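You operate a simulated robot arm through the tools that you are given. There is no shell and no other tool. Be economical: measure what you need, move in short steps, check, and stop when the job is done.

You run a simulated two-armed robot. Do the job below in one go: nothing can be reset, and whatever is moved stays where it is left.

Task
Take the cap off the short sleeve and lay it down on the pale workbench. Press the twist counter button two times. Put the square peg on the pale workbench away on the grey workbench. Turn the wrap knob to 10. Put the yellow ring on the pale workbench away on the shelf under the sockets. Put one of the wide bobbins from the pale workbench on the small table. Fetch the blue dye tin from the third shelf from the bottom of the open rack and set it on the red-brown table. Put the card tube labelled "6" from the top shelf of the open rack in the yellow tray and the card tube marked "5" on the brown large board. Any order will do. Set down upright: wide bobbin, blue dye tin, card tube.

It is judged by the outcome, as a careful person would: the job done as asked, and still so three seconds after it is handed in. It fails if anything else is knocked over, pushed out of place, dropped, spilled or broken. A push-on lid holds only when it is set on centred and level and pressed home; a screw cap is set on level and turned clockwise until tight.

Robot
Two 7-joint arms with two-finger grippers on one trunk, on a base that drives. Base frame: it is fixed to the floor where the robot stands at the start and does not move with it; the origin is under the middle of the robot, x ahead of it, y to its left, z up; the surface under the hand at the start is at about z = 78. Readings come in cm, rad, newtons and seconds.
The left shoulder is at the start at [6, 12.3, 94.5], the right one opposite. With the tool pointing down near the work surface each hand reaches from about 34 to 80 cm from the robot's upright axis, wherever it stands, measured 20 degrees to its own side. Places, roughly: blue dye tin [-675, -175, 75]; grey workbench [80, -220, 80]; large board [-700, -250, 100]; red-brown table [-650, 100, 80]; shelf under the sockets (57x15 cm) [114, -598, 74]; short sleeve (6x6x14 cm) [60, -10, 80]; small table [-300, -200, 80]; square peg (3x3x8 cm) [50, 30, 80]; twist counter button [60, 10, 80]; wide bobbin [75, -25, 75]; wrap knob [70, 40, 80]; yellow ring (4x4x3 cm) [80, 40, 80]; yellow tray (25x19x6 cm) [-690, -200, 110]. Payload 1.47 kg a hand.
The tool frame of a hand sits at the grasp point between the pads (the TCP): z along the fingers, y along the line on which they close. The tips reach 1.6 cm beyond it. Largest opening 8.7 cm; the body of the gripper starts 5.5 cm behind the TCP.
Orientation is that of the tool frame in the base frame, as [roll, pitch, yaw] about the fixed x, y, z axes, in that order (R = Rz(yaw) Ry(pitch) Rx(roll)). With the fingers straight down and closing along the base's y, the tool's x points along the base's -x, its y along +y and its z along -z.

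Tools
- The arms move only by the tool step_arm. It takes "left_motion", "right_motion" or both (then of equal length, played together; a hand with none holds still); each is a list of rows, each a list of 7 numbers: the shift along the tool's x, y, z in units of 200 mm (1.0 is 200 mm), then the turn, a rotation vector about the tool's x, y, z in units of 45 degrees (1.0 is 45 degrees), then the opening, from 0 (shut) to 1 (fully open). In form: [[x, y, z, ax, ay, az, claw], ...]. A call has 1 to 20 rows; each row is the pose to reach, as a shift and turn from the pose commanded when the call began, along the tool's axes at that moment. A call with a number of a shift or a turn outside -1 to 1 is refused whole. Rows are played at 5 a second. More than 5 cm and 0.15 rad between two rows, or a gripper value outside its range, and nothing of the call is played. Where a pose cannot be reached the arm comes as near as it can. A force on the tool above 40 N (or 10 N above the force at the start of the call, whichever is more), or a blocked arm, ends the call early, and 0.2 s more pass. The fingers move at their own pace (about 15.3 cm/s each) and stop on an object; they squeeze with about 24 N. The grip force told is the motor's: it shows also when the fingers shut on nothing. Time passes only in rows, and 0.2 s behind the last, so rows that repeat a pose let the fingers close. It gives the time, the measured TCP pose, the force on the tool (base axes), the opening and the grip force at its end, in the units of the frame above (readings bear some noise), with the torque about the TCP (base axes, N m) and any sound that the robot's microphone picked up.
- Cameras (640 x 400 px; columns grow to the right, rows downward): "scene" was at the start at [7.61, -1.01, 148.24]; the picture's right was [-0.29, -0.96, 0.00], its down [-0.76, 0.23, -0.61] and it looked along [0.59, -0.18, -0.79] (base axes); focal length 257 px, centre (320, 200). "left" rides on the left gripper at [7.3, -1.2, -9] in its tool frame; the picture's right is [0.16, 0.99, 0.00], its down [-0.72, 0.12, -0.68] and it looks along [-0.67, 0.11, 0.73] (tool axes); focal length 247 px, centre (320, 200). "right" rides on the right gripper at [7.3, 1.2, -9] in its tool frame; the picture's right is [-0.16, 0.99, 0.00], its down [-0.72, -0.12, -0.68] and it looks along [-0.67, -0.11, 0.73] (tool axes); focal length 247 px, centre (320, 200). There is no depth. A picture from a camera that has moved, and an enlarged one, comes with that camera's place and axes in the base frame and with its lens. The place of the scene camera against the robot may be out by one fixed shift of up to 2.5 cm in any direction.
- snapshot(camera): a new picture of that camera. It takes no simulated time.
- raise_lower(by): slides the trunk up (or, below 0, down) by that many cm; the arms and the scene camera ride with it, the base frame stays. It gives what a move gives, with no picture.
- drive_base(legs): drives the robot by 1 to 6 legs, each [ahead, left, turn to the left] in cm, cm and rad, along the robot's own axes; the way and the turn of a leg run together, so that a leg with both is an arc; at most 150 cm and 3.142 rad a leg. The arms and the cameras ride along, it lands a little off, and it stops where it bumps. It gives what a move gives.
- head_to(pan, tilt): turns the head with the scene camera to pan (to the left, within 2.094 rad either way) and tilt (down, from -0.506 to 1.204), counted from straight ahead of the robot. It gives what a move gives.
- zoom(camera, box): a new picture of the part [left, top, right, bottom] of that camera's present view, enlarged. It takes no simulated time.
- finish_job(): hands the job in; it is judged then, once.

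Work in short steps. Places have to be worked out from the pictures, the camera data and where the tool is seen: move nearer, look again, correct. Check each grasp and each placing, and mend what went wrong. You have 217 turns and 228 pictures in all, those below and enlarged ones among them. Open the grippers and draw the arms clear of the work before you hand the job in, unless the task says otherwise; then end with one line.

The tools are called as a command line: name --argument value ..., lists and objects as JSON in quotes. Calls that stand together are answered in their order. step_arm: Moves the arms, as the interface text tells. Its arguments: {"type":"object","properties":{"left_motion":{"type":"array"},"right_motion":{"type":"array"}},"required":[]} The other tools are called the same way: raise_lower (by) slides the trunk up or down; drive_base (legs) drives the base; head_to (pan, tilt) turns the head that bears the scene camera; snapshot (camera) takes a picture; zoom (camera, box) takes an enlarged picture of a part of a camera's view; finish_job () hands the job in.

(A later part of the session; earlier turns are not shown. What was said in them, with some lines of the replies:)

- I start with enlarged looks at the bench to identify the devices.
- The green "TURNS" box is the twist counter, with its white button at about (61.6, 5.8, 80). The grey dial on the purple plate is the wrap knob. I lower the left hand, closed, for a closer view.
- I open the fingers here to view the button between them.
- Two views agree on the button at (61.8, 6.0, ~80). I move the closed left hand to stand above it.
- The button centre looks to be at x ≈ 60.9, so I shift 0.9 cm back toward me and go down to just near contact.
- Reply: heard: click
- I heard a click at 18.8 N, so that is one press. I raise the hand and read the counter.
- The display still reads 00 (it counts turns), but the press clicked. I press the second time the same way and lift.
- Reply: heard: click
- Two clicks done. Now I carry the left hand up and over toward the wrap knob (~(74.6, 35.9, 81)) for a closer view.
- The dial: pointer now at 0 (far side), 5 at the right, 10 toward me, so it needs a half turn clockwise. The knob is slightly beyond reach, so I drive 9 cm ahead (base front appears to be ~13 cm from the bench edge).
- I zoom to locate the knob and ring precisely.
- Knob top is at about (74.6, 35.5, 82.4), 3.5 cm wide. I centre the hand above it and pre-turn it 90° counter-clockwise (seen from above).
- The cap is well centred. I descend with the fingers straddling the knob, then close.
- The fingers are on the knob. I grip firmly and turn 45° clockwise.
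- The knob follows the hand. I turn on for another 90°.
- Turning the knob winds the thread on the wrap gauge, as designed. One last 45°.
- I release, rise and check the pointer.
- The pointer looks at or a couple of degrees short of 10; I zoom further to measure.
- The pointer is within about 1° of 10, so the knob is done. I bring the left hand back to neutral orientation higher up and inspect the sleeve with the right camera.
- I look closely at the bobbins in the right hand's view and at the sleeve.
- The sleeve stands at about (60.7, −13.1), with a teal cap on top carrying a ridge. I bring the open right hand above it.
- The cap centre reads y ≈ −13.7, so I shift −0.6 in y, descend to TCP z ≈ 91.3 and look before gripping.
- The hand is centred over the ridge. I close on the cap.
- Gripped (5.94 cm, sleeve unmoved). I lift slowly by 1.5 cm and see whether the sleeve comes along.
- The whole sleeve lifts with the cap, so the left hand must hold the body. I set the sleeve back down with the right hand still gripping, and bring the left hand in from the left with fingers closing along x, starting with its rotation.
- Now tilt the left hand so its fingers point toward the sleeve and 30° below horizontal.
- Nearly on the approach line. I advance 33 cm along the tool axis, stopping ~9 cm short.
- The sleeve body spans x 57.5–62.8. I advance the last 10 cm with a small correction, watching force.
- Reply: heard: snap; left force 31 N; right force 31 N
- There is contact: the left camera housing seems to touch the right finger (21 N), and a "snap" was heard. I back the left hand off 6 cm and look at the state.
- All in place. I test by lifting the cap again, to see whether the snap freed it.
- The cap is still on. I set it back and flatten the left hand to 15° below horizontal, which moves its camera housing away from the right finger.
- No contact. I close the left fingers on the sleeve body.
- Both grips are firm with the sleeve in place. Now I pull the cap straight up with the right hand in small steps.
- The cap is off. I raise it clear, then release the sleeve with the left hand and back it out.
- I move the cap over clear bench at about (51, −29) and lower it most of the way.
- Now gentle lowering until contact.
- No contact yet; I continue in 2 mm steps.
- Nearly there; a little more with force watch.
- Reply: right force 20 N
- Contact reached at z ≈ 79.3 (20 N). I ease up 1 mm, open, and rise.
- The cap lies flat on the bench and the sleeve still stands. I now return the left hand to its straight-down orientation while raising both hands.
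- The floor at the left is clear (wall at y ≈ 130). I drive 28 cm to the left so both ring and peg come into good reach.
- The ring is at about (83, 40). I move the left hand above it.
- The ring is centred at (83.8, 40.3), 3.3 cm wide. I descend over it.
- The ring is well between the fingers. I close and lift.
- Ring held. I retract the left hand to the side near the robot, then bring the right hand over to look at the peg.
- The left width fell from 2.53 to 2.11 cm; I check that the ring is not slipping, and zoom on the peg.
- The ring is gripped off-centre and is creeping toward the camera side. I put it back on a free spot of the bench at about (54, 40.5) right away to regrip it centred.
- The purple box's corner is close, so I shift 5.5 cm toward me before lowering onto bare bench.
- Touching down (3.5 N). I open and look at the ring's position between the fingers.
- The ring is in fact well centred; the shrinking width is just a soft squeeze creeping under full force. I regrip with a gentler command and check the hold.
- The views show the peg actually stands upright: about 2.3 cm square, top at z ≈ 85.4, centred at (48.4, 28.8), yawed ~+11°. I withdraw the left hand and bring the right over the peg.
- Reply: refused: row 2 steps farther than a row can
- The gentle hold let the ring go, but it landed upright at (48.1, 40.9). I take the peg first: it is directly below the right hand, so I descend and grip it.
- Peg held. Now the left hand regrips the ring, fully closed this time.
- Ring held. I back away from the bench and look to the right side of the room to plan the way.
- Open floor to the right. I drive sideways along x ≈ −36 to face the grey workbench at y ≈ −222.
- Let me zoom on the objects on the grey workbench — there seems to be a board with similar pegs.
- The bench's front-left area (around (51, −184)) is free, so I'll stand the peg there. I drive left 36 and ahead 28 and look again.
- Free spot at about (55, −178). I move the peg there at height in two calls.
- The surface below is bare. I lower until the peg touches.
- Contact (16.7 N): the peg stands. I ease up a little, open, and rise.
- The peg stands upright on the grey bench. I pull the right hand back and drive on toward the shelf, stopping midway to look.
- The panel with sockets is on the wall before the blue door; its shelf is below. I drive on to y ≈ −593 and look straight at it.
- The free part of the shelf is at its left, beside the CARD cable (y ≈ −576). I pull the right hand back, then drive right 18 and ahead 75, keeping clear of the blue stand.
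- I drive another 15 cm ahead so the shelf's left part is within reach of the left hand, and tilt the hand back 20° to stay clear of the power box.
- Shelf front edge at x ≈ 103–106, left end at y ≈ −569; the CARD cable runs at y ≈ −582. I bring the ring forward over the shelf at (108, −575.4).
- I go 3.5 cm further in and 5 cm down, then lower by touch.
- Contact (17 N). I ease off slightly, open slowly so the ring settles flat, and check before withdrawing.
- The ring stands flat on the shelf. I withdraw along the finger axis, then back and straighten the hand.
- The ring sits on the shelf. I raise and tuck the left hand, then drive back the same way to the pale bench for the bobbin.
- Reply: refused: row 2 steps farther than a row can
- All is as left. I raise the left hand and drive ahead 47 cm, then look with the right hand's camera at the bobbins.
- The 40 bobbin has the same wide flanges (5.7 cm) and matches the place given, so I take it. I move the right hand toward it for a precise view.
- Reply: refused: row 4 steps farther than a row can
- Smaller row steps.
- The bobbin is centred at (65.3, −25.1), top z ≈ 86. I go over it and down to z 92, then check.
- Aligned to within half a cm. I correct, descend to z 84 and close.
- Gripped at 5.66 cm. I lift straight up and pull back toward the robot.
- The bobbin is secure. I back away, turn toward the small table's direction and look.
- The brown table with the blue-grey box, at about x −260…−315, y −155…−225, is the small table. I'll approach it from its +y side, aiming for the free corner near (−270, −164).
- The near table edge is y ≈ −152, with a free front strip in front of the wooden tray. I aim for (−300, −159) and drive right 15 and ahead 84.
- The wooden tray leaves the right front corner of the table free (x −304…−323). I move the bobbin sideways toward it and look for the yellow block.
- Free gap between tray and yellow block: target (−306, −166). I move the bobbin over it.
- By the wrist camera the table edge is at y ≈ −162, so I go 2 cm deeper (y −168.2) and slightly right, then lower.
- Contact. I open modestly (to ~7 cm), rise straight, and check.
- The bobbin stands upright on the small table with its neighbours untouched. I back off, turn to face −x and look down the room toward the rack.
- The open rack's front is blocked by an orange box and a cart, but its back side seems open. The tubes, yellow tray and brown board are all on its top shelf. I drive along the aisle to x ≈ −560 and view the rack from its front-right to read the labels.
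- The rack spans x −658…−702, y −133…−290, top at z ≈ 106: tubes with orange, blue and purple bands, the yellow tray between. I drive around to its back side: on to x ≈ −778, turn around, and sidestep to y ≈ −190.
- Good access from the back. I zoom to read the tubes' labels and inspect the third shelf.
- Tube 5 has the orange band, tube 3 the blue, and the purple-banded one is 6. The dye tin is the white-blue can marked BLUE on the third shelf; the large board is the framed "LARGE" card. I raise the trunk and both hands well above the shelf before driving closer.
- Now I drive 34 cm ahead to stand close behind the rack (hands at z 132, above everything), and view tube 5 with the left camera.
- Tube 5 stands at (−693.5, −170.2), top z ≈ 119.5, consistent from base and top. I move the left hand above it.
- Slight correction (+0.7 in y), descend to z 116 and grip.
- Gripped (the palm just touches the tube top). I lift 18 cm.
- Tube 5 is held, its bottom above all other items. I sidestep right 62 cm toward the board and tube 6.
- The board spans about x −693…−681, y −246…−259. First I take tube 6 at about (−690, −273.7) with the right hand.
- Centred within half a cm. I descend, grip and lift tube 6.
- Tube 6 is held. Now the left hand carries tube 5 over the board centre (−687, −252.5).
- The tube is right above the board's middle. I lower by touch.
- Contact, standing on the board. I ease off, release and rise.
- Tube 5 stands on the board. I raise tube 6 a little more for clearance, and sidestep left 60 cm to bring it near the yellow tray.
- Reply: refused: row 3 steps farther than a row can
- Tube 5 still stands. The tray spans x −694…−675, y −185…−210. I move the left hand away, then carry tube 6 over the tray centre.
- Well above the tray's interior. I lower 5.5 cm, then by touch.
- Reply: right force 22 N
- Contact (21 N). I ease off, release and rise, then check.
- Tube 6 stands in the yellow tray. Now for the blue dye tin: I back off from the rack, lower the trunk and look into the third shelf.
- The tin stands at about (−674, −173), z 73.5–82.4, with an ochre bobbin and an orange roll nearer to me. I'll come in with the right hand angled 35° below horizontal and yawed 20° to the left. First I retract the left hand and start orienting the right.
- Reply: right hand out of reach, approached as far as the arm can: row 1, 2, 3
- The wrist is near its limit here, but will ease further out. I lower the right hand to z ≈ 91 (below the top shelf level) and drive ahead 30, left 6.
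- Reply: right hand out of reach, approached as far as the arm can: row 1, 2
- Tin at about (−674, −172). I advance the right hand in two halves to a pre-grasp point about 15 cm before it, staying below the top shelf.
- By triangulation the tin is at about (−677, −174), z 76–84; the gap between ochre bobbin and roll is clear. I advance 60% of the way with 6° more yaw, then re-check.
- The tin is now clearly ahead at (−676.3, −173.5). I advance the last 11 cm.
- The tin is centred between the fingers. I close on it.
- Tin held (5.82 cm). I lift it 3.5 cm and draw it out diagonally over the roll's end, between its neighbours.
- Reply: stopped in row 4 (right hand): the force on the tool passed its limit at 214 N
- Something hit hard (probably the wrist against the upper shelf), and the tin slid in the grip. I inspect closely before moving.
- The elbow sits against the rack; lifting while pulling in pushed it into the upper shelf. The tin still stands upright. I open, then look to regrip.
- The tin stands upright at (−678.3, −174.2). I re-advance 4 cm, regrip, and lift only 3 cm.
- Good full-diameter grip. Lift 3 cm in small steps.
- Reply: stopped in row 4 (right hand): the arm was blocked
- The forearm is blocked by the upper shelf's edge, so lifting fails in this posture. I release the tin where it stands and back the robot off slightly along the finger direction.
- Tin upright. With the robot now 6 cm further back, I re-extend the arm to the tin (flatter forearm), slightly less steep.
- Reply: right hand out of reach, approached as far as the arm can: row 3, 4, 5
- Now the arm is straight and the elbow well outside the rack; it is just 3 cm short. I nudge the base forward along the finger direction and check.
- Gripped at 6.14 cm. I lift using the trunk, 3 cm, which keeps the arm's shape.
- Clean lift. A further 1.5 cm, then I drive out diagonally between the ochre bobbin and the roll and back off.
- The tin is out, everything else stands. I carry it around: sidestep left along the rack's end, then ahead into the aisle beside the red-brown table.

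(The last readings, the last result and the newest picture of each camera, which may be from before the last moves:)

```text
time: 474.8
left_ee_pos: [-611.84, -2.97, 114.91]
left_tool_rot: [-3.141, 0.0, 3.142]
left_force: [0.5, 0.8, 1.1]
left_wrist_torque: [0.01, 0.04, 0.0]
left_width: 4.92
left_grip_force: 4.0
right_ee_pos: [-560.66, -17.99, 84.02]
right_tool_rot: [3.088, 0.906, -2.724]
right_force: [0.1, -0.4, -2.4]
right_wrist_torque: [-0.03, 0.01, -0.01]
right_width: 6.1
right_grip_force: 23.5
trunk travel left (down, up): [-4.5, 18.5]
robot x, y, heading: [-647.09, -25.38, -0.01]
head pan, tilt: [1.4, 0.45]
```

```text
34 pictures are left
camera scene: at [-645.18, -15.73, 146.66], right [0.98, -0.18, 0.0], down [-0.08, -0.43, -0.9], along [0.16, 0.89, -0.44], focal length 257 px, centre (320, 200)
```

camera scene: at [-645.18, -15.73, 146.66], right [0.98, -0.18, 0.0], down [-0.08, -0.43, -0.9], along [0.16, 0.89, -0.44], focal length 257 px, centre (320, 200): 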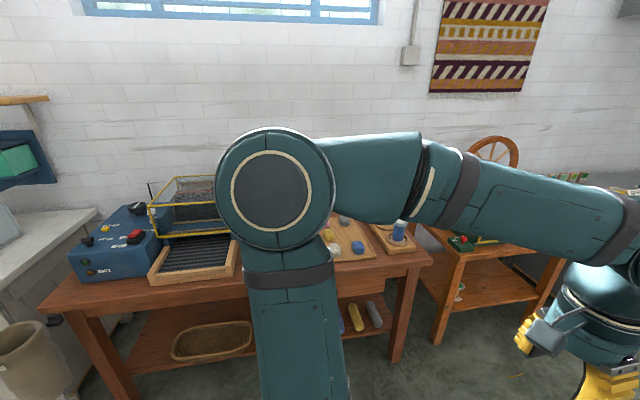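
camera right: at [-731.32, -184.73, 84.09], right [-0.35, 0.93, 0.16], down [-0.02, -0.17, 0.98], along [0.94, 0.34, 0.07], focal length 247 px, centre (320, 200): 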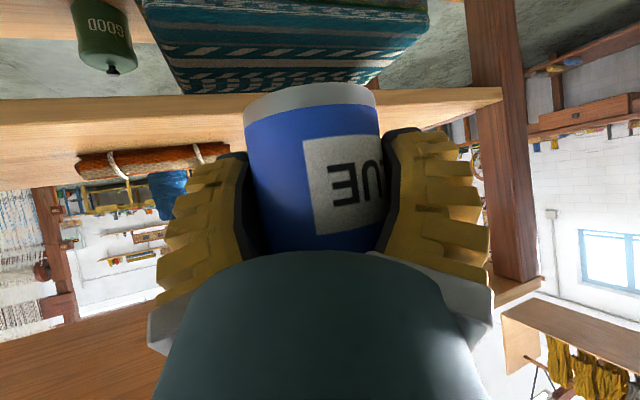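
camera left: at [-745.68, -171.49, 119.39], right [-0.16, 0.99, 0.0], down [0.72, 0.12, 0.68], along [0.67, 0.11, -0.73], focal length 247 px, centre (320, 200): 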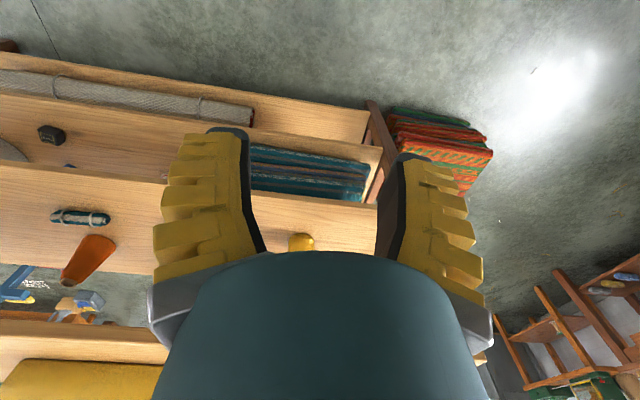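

The table's front edge is at y ≈ 58. I shift 7 cm away from it, turn to face it, and look.

drive_base --legs '[[0, -7, 0], [0, 0, 1.58]]'

head_to --pan 0 --tilt 0.6

snapshot --camera "scene"

```text
time: 479.9
left_ee_pos: [-670.51, 2.42, 115.03]
left_tool_rot: [-3.141, -0.002, -1.564]
left_force: [0.8, 0.3, 0.2]
left_wrist_torque: [-0.01, -0.01, 0.02]
left_width: 4.93
left_grip_force: 4.1
right_ee_pos: [-655.86, 53.56, 84.06]
right_tool_rot: [3.087, 0.906, -1.148]
right_force: [-0.1, 0.4, -1.8]
right_wrist_torque: [-0.03, 0.04, -0.02]
right_width: 6.02
right_grip_force: 24.0
trunk travel left (down, up): [-4.5, 18.5]
robot x, y, heading: [-647.11, -32.95, 1.57]
head pan, tilt: [1.4, 0.45]
```

```text
time: 481.5
left_ee_pos: [-670.51, 2.56, 114.95]
left_tool_rot: [3.141, -0.001, -1.566]
left_force: [-0.5, -0.2, 0.0]
left_wrist_torque: [0.0, 0.01, 0.01]
left_width: 4.9
left_grip_force: 4.4
right_ee_pos: [-655.87, 53.54, 84.08]
right_tool_rot: [3.088, 0.906, -1.15]
right_force: [-0.6, 0.8, -1.6]
right_wrist_torque: [-0.04, 0.0, -0.01]
right_width: 6.01
right_grip_force: 24.4
trunk travel left (down, up): [-4.5, 18.5]
robot x, y, heading: [-647.53, -32.74, 1.574]
head pan, tilt: [0.0, 0.6]
```

```text
33 pictures are left
camera scene: at [-647.87, -21.86, 145.3], right [1.0, 0.0, 0.0], down [0.0, -0.56, -0.83], along [0.0, 0.83, -0.56], focal length 257 px, centre (320, 200)
```

scene: 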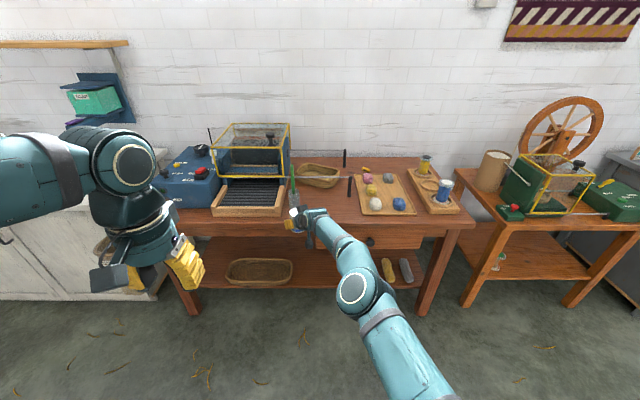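

zoom --camera "scene" --box '[200, 140, 440, 270]'

snapshot --camera "right"

```text
2.67 times, centred on (320, 205) of scene
camera zoom: at [-647.87, -21.86, 145.3], right [1.0, 0.0, 0.0], down [0.0, -0.56, -0.83], along [0.0, 0.83, -0.56], focal length 684 px, centre (320, 187)
```

zoom: 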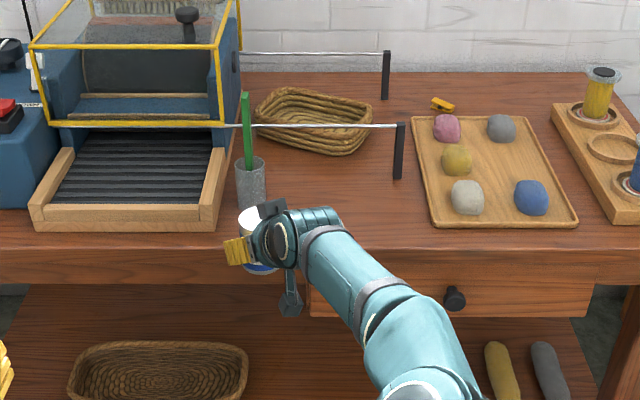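

```text
31 pictures are left
camera right: at [-651.65, 42.86, 84.04], right [-0.92, -0.35, 0.16], down [0.17, -0.01, 0.98], along [-0.34, 0.94, 0.07], focal length 247 px, centre (320, 200)
```

right: 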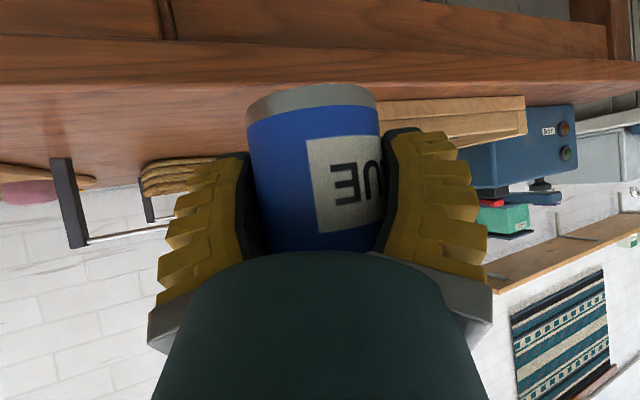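

The free place is between the brush cup and the yarn board, around (−644.5, 68.5); the table top is at z ≈ 77, below the tin's bottom (80). I shift right 11.4 and ahead 9, then check.

drive_base --legs '[[0, -11.4, 0], [9, 0, 0]]'

zoom --camera "scene" --box '[200, 140, 440, 290]'

snapshot --camera "right"

```text
time: 483.8
left_ee_pos: [-659.05, 11.58, 114.89]
left_tool_rot: [-3.141, -0.001, -1.566]
left_force: [0.0, 0.7, 0.4]
left_wrist_torque: [-0.01, 0.0, 0.01]
left_width: 4.92
left_grip_force: 4.2
right_ee_pos: [-644.42, 62.67, 84.05]
right_tool_rot: [3.087, 0.904, -1.149]
right_force: [0.4, -0.6, -2.1]
right_wrist_torque: [-0.04, 0.01, 0.0]
right_width: 6.04
right_grip_force: 24.5
trunk travel left (down, up): [-4.5, 18.5]
robot x, y, heading: [-635.4, -23.73, 1.572]
head pan, tilt: [0.0, 0.6]
```

```text
2.67 times, centred on (320, 215) of scene
camera zoom: at [-636.47, -12.63, 145.28], right [1.0, 0.0, 0.0], down [0.0, -0.57, -0.82], along [0.0, 0.82, -0.57], focal length 684 px, centre (320, 160)
```

zoom: 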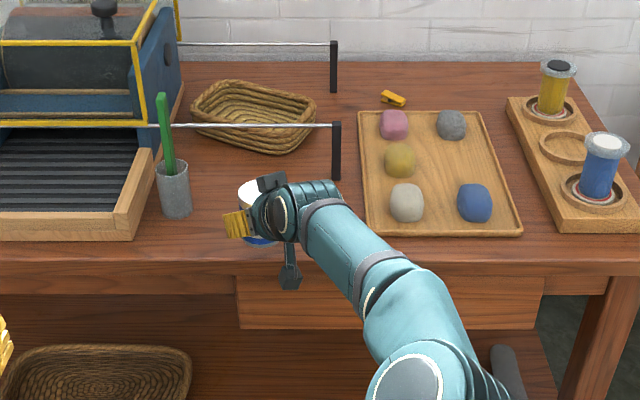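

```text
29 pictures are left
camera right: at [-640.22, 52.02, 83.94], right [-0.92, -0.35, 0.16], down [0.17, -0.01, 0.98], along [-0.34, 0.94, 0.07], focal length 247 px, centre (320, 200)
```

right: 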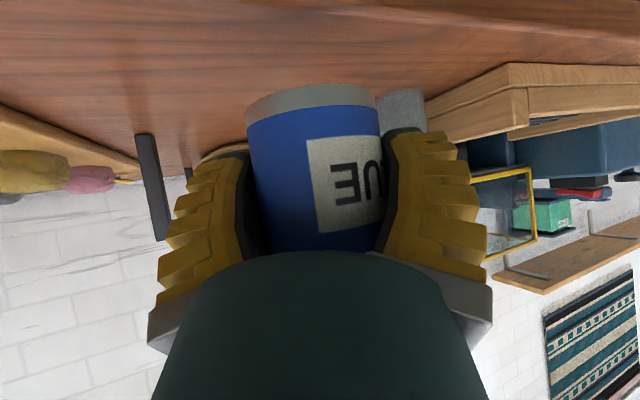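

Good. Ahead 6 more cm, then lower with the trunk toward contact.

drive_base --legs '[[6, -0.8, 0]]'

raise_lower --by -1.8

snapshot --camera "right"

```text
time: 484.8
left_ee_pos: [-658.13, 17.64, 114.87]
left_tool_rot: [3.141, -0.002, -1.566]
left_force: [-0.4, 0.1, 0.1]
left_wrist_torque: [-0.03, 0.0, 0.03]
left_width: 4.89
left_grip_force: 4.2
right_ee_pos: [-643.63, 68.88, 83.93]
right_tool_rot: [3.088, 0.903, -1.15]
right_force: [1.3, 0.5, -2.1]
right_wrist_torque: [0.01, 0.01, 0.02]
right_width: 6.03
right_grip_force: 24.1
trunk travel left (down, up): [-4.5, 18.5]
robot x, y, heading: [-634.56, -17.87, 1.572]
head pan, tilt: [0.0, 0.6]
```

```text
time: 485.4
left_ee_pos: [-658.35, 17.51, 113.26]
left_tool_rot: [-3.14, 0.001, -1.566]
left_force: [0.4, 0.1, 0.1]
left_wrist_torque: [-0.02, -0.03, -0.03]
left_width: 4.91
left_grip_force: 3.5
right_ee_pos: [-643.7, 68.48, 82.21]
right_tool_rot: [3.087, 0.904, -1.149]
right_force: [-0.6, -0.5, -1.6]
right_wrist_torque: [0.01, -0.04, -0.03]
right_width: 6.03
right_grip_force: 23.7
trunk travel left (down, up): [-2.7, 20.3]
robot x, y, heading: [-635.67, -17.76, 1.574]
head pan, tilt: [0.0, 0.6]
```

```text
28 pictures are left
camera right: at [-639.42, 57.89, 82.26], right [-0.92, -0.35, 0.16], down [0.17, -0.01, 0.98], along [-0.34, 0.94, 0.07], focal length 247 px, centre (320, 200)
```

right: 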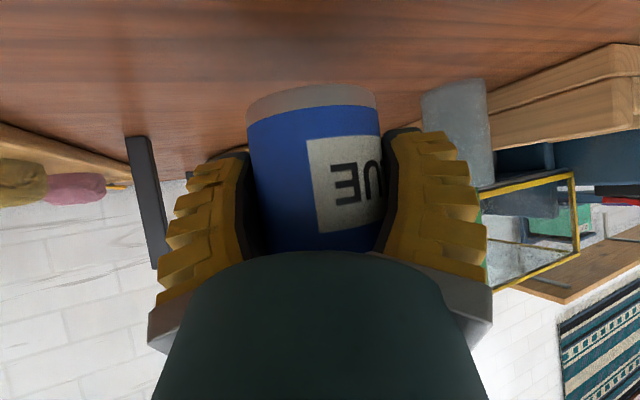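

raise_lower --by -0.6

```text
time: 486.0
left_ee_pos: [-658.3, 17.37, 112.56]
left_tool_rot: [3.141, -0.001, -1.566]
left_force: [-0.1, -0.1, -0.4]
left_wrist_torque: [-0.05, 0.06, 0.02]
left_width: 4.89
left_grip_force: 3.8
right_ee_pos: [-643.53, 68.64, 81.7]
right_tool_rot: [3.086, 0.905, -1.149]
right_force: [0.0, 0.3, -2.0]
right_wrist_torque: [-0.02, 0.01, -0.01]
right_width: 6.02
right_grip_force: 23.8
trunk travel left (down, up): [-2.1, 20.9]
robot x, y, heading: [-635.16, -17.68, 1.569]
head pan, tilt: [0.0, 0.6]
```

raise_lower --by -0.5

zoom --camera "right" --box '[200, 60, 440, 260]'

```text
time: 486.5
left_ee_pos: [-658.39, 17.38, 112.09]
left_tool_rot: [3.141, -0.001, -1.565]
left_force: [-0.4, -0.7, -0.1]
left_wrist_torque: [-0.03, 0.03, 0.01]
left_width: 4.9
left_grip_force: 4.2
right_ee_pos: [-643.66, 68.62, 81.23]
right_tool_rot: [3.088, 0.906, -1.152]
right_force: [0.8, -0.4, -1.9]
right_wrist_torque: [0.01, 0.0, -0.04]
right_width: 6.02
right_grip_force: 23.8
trunk travel left (down, up): [-1.6, 21.4]
robot x, y, heading: [-635.28, -17.74, 1.569]
head pan, tilt: [0.0, 0.6]
```

```text
2.00 times, centred on (320, 160) of right
camera zoom: at [-639.43, 57.91, 81.13], right [-0.92, -0.35, 0.16], down [0.17, -0.01, 0.98], along [-0.34, 0.94, 0.07], focal length 494 px, centre (320, 280)
```

zoom: 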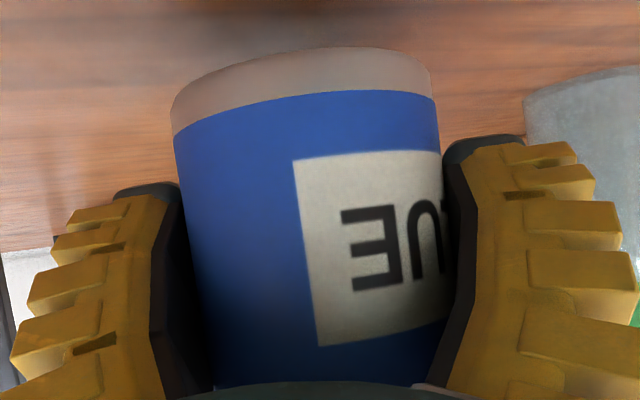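

raise_lower --by -0.4

```text
time: 487.1
left_ee_pos: [-658.27, 17.52, 111.64]
left_tool_rot: [3.142, -0.002, -1.566]
left_force: [-0.5, -0.3, 0.7]
left_wrist_torque: [0.02, -0.01, 0.01]
left_width: 4.92
left_grip_force: 3.7
right_ee_pos: [-643.61, 68.62, 80.68]
right_tool_rot: [3.088, 0.906, -1.151]
right_force: [-0.5, 0.4, -1.7]
right_wrist_torque: [-0.02, -0.01, 0.0]
right_width: 6.01
right_grip_force: 24.2
trunk travel left (down, up): [-1.2, 21.8]
robot x, y, heading: [-635.12, -17.95, 1.575]
head pan, tilt: [0.0, 0.6]
```

raise_lower --by -0.5

zoom --camera "scene" --box '[220, 170, 380, 290]'

```text
time: 487.6
left_ee_pos: [-658.22, 17.51, 111.12]
left_tool_rot: [-3.141, -0.002, -1.564]
left_force: [0.7, -0.1, -0.1]
left_wrist_torque: [-0.01, -0.02, -0.02]
left_width: 4.89
left_grip_force: 3.9
right_ee_pos: [-643.55, 68.69, 80.19]
right_tool_rot: [3.088, 0.904, -1.151]
right_force: [0.6, 0.5, -1.8]
right_wrist_torque: [-0.02, 0.0, 0.0]
right_width: 6.05
right_grip_force: 23.9
trunk travel left (down, up): [-0.7, 22.3]
robot x, y, heading: [-634.87, -17.6, 1.567]
head pan, tilt: [0.0, 0.6]
```

```text
3.33 times, centred on (300, 230) of scene
camera zoom: at [-635.67, -6.82, 141.5], right [1.0, 0.0, 0.0], down [0.0, -0.56, -0.83], along [0.0, 0.83, -0.56], focal length 856 px, centre (387, 100)
```

zoom: 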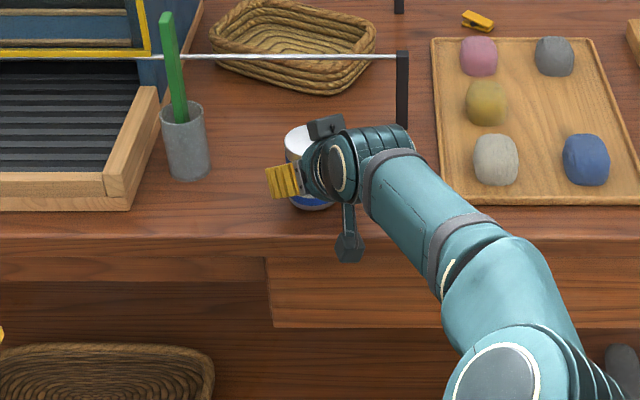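

raise_lower --by -0.4

snapshot --camera "right"

```text
time: 488.1
left_ee_pos: [-658.13, 17.56, 110.72]
left_tool_rot: [-3.141, -0.001, -1.568]
left_force: [1.3, -0.3, 0.5]
left_wrist_torque: [0.0, -0.02, -0.01]
left_width: 4.91
left_grip_force: 3.2
right_ee_pos: [-643.64, 68.61, 79.91]
right_tool_rot: [3.087, 0.907, -1.151]
right_force: [-0.6, -0.8, -2.2]
right_wrist_torque: [0.02, 0.0, 0.01]
right_width: 6.04
right_grip_force: 24.1
trunk travel left (down, up): [-0.3, 22.7]
robot x, y, heading: [-634.93, -17.57, 1.573]
head pan, tilt: [0.0, 0.6]
```

```text
25 pictures are left
camera right: at [-639.43, 57.91, 79.83], right [-0.92, -0.35, 0.16], down [0.17, -0.01, 0.98], along [-0.34, 0.94, 0.07], focal length 247 px, centre (320, 200)
```

right: 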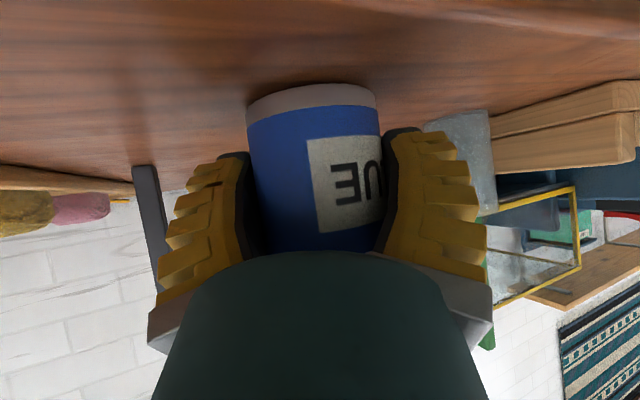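

raise_lower --by -0.3

step_arm --right_motion '[[0.008, 0, 0.006, 0, 0, 0, 0], [0.016, 0, 0.012, 0, 0, 0, 0], [0.016, 0, 0.012, 0, 0, 0, 0]]'

```text
time: 488.7
left_ee_pos: [-658.31, 17.48, 110.38]
left_tool_rot: [-3.142, -0.001, -1.567]
left_force: [-0.9, -0.1, -1.0]
left_wrist_torque: [0.0, -0.03, 0.02]
left_width: 4.9
left_grip_force: 4.4
right_ee_pos: [-643.56, 68.69, 79.69]
right_tool_rot: [3.09, 0.907, -1.152]
right_force: [0.0, 1.4, 1.7]
right_wrist_torque: [0.13, -0.02, 0.01]
right_width: 6.01
right_grip_force: 24.1
trunk travel left (down, up): [0.0, 23.0]
robot x, y, heading: [-634.9, -17.94, 1.575]
head pan, tilt: [0.0, 0.6]
```

```text
time: 489.5
left_ee_pos: [-658.24, 17.47, 110.38]
left_tool_rot: [3.142, -0.001, -1.566]
left_force: [-0.7, -0.1, -0.3]
left_wrist_torque: [-0.02, -0.01, 0.03]
left_width: 4.88
left_grip_force: 3.8
right_ee_pos: [-643.57, 68.55, 79.39]
right_tool_rot: [3.088, 0.909, -1.15]
right_force: [-1.2, 0.7, 13.2]
right_wrist_torque: [0.11, -0.13, 0.07]
right_width: 6.07
right_grip_force: 23.9
trunk travel left (down, up): [0.0, 23.0]
robot x, y, heading: [-635.39, -17.39, 1.574]
head pan, tilt: [0.0, 0.6]
```

The tin rests on the table (13 N). I open the fingers and check.

step_arm --right_motion '[[-0.005, 0, -0.004, 0, 0, 0, 0.3], [-0.005, 0, -0.004, 0, 0, 0, 0.7], [-0.005, 0, -0.004, 0, 0, 0, 0.9], [-0.005, 0, -0.004, 0, 0, 0, 1], [-0.005, 0, -0.004, 0, 0, 0, 1]]'

snapshot --camera "right"

```text
time: 490.7
left_ee_pos: [-658.14, 17.42, 110.43]
left_tool_rot: [-3.14, -0.001, -1.566]
left_force: [0.9, -0.4, 0.8]
left_wrist_torque: [0.0, 0.0, 0.02]
left_width: 4.91
left_grip_force: 3.9
right_ee_pos: [-643.58, 68.66, 79.25]
right_tool_rot: [3.087, 0.904, -1.15]
right_force: [0.2, 0.2, -0.1]
right_wrist_torque: [0.01, 0.0, 0.0]
right_width: 8.72
right_grip_force: 0.0
trunk travel left (down, up): [0.0, 23.0]
robot x, y, heading: [-634.51, -17.58, 1.572]
head pan, tilt: [0.0, 0.6]
```

```text
24 pictures are left
camera right: at [-639.43, 57.88, 79.25], right [-0.92, -0.35, 0.16], down [0.17, -0.01, 0.98], along [-0.34, 0.94, 0.07], focal length 247 px, centre (320, 200)
```

right: 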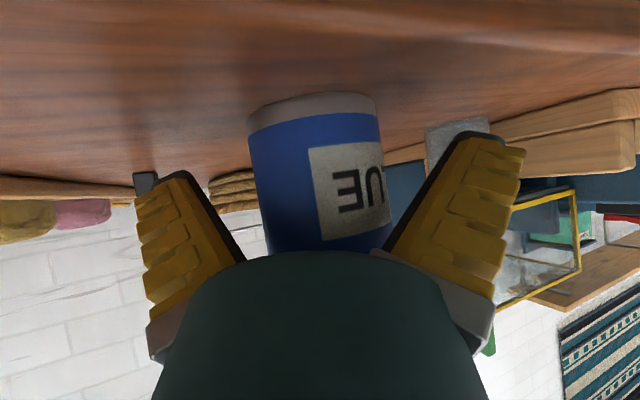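

The tin stands free. I back out along the finger direction and verify.

drive_base --legs '[[-9, -4, 0], [-28, -2, 0]]'

zoom --camera "scene" --box '[180, 120, 440, 280]'

```text
time: 493.3
left_ee_pos: [-652.35, -19.0, 110.51]
left_tool_rot: [3.141, 0.001, -1.563]
left_force: [-0.3, -0.4, -0.2]
left_wrist_torque: [0.04, -0.03, -0.01]
left_width: 4.9
left_grip_force: 3.6
right_ee_pos: [-637.88, 32.16, 79.54]
right_tool_rot: [3.086, 0.906, -1.147]
right_force: [0.3, 0.4, 0.1]
right_wrist_torque: [0.01, 0.0, -0.04]
right_width: 8.71
right_grip_force: 0.1
trunk travel left (down, up): [0.0, 23.0]
robot x, y, heading: [-629.19, -54.67, 1.577]
head pan, tilt: [0.0, 0.6]
```

```text
2.46 times, centred on (310, 200) of scene
camera zoom: at [-629.59, -43.39, 140.81], right [1.0, 0.0, 0.0], down [0.0, -0.56, -0.83], along [0.0, 0.83, -0.56], focal length 632 px, centre (345, 200)
```

zoom: 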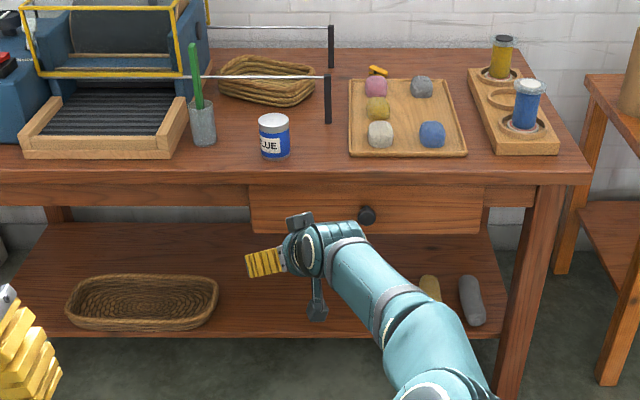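

The blue tin stands upright on the red-brown table; its neighbours are untouched. I open both grippers with the arms clear of everything before handing in.

step_arm --left_motion '[[0, 0, 0, 0, 0, 0, 1], [0, 0, 0, 0, 0, 0, 1], [0, 0, 0, 0, 0, 0, 1]]'

head_to --pan 2.05 --tilt 0.3

snapshot --camera "scene"

```text
time: 494.1
left_ee_pos: [-652.3, -19.09, 110.51]
left_tool_rot: [-3.142, 0.0, -1.561]
left_force: [-0.5, 0.2, -1.0]
left_wrist_torque: [0.02, 0.02, -0.01]
left_width: 8.69
left_grip_force: 0.1
right_ee_pos: [-637.67, 32.15, 79.32]
right_tool_rot: [3.089, 0.907, -1.146]
right_force: [0.2, -0.7, -0.2]
right_wrist_torque: [-0.02, -0.01, 0.03]
right_width: 8.65
right_grip_force: 0.1
trunk travel left (down, up): [0.0, 23.0]
robot x, y, heading: [-628.82, -54.19, 1.574]
head pan, tilt: [0.0, 0.6]
```

```text
time: 496.1
left_ee_pos: [-652.32, -19.1, 110.53]
left_tool_rot: [3.14, 0.0, -1.561]
left_force: [0.3, -0.1, -0.3]
left_wrist_torque: [0.06, 0.0, 0.02]
left_width: 8.69
left_grip_force: 0.0
right_ee_pos: [-637.71, 31.99, 79.29]
right_tool_rot: [3.088, 0.906, -1.148]
right_force: [0.6, -0.6, -0.2]
right_wrist_torque: [-0.01, 0.01, 0.02]
right_width: 8.7
right_grip_force: 0.1
trunk travel left (down, up): [0.0, 23.0]
robot x, y, heading: [-629.09, -54.41, 1.573]
head pan, tilt: [2.051, 0.3]
```

```text
22 pictures are left
camera scene: at [-637.82, -56.49, 143.55], right [-0.47, 0.89, 0.0], down [0.26, 0.14, -0.96], along [-0.85, -0.44, -0.3], focal length 257 px, centre (320, 200)
```

scene: 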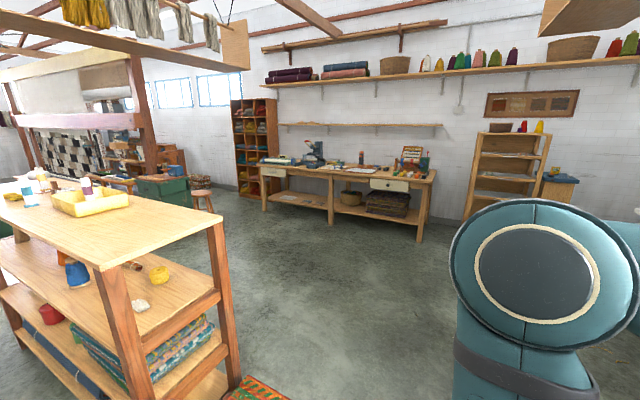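

The rack is in order, with tube 6 standing in the tray and everything else upright. All the tasks are done, so I hand the job in.

finish_job

```text
The job is handed in.
```

I finished every task and handed the job in; the main doubt is one hard bump while fetching the dye tin: the arm appears to have hit the rack's upper shelf and set off the force stop, but the last pictures showed nothing there knocked over.
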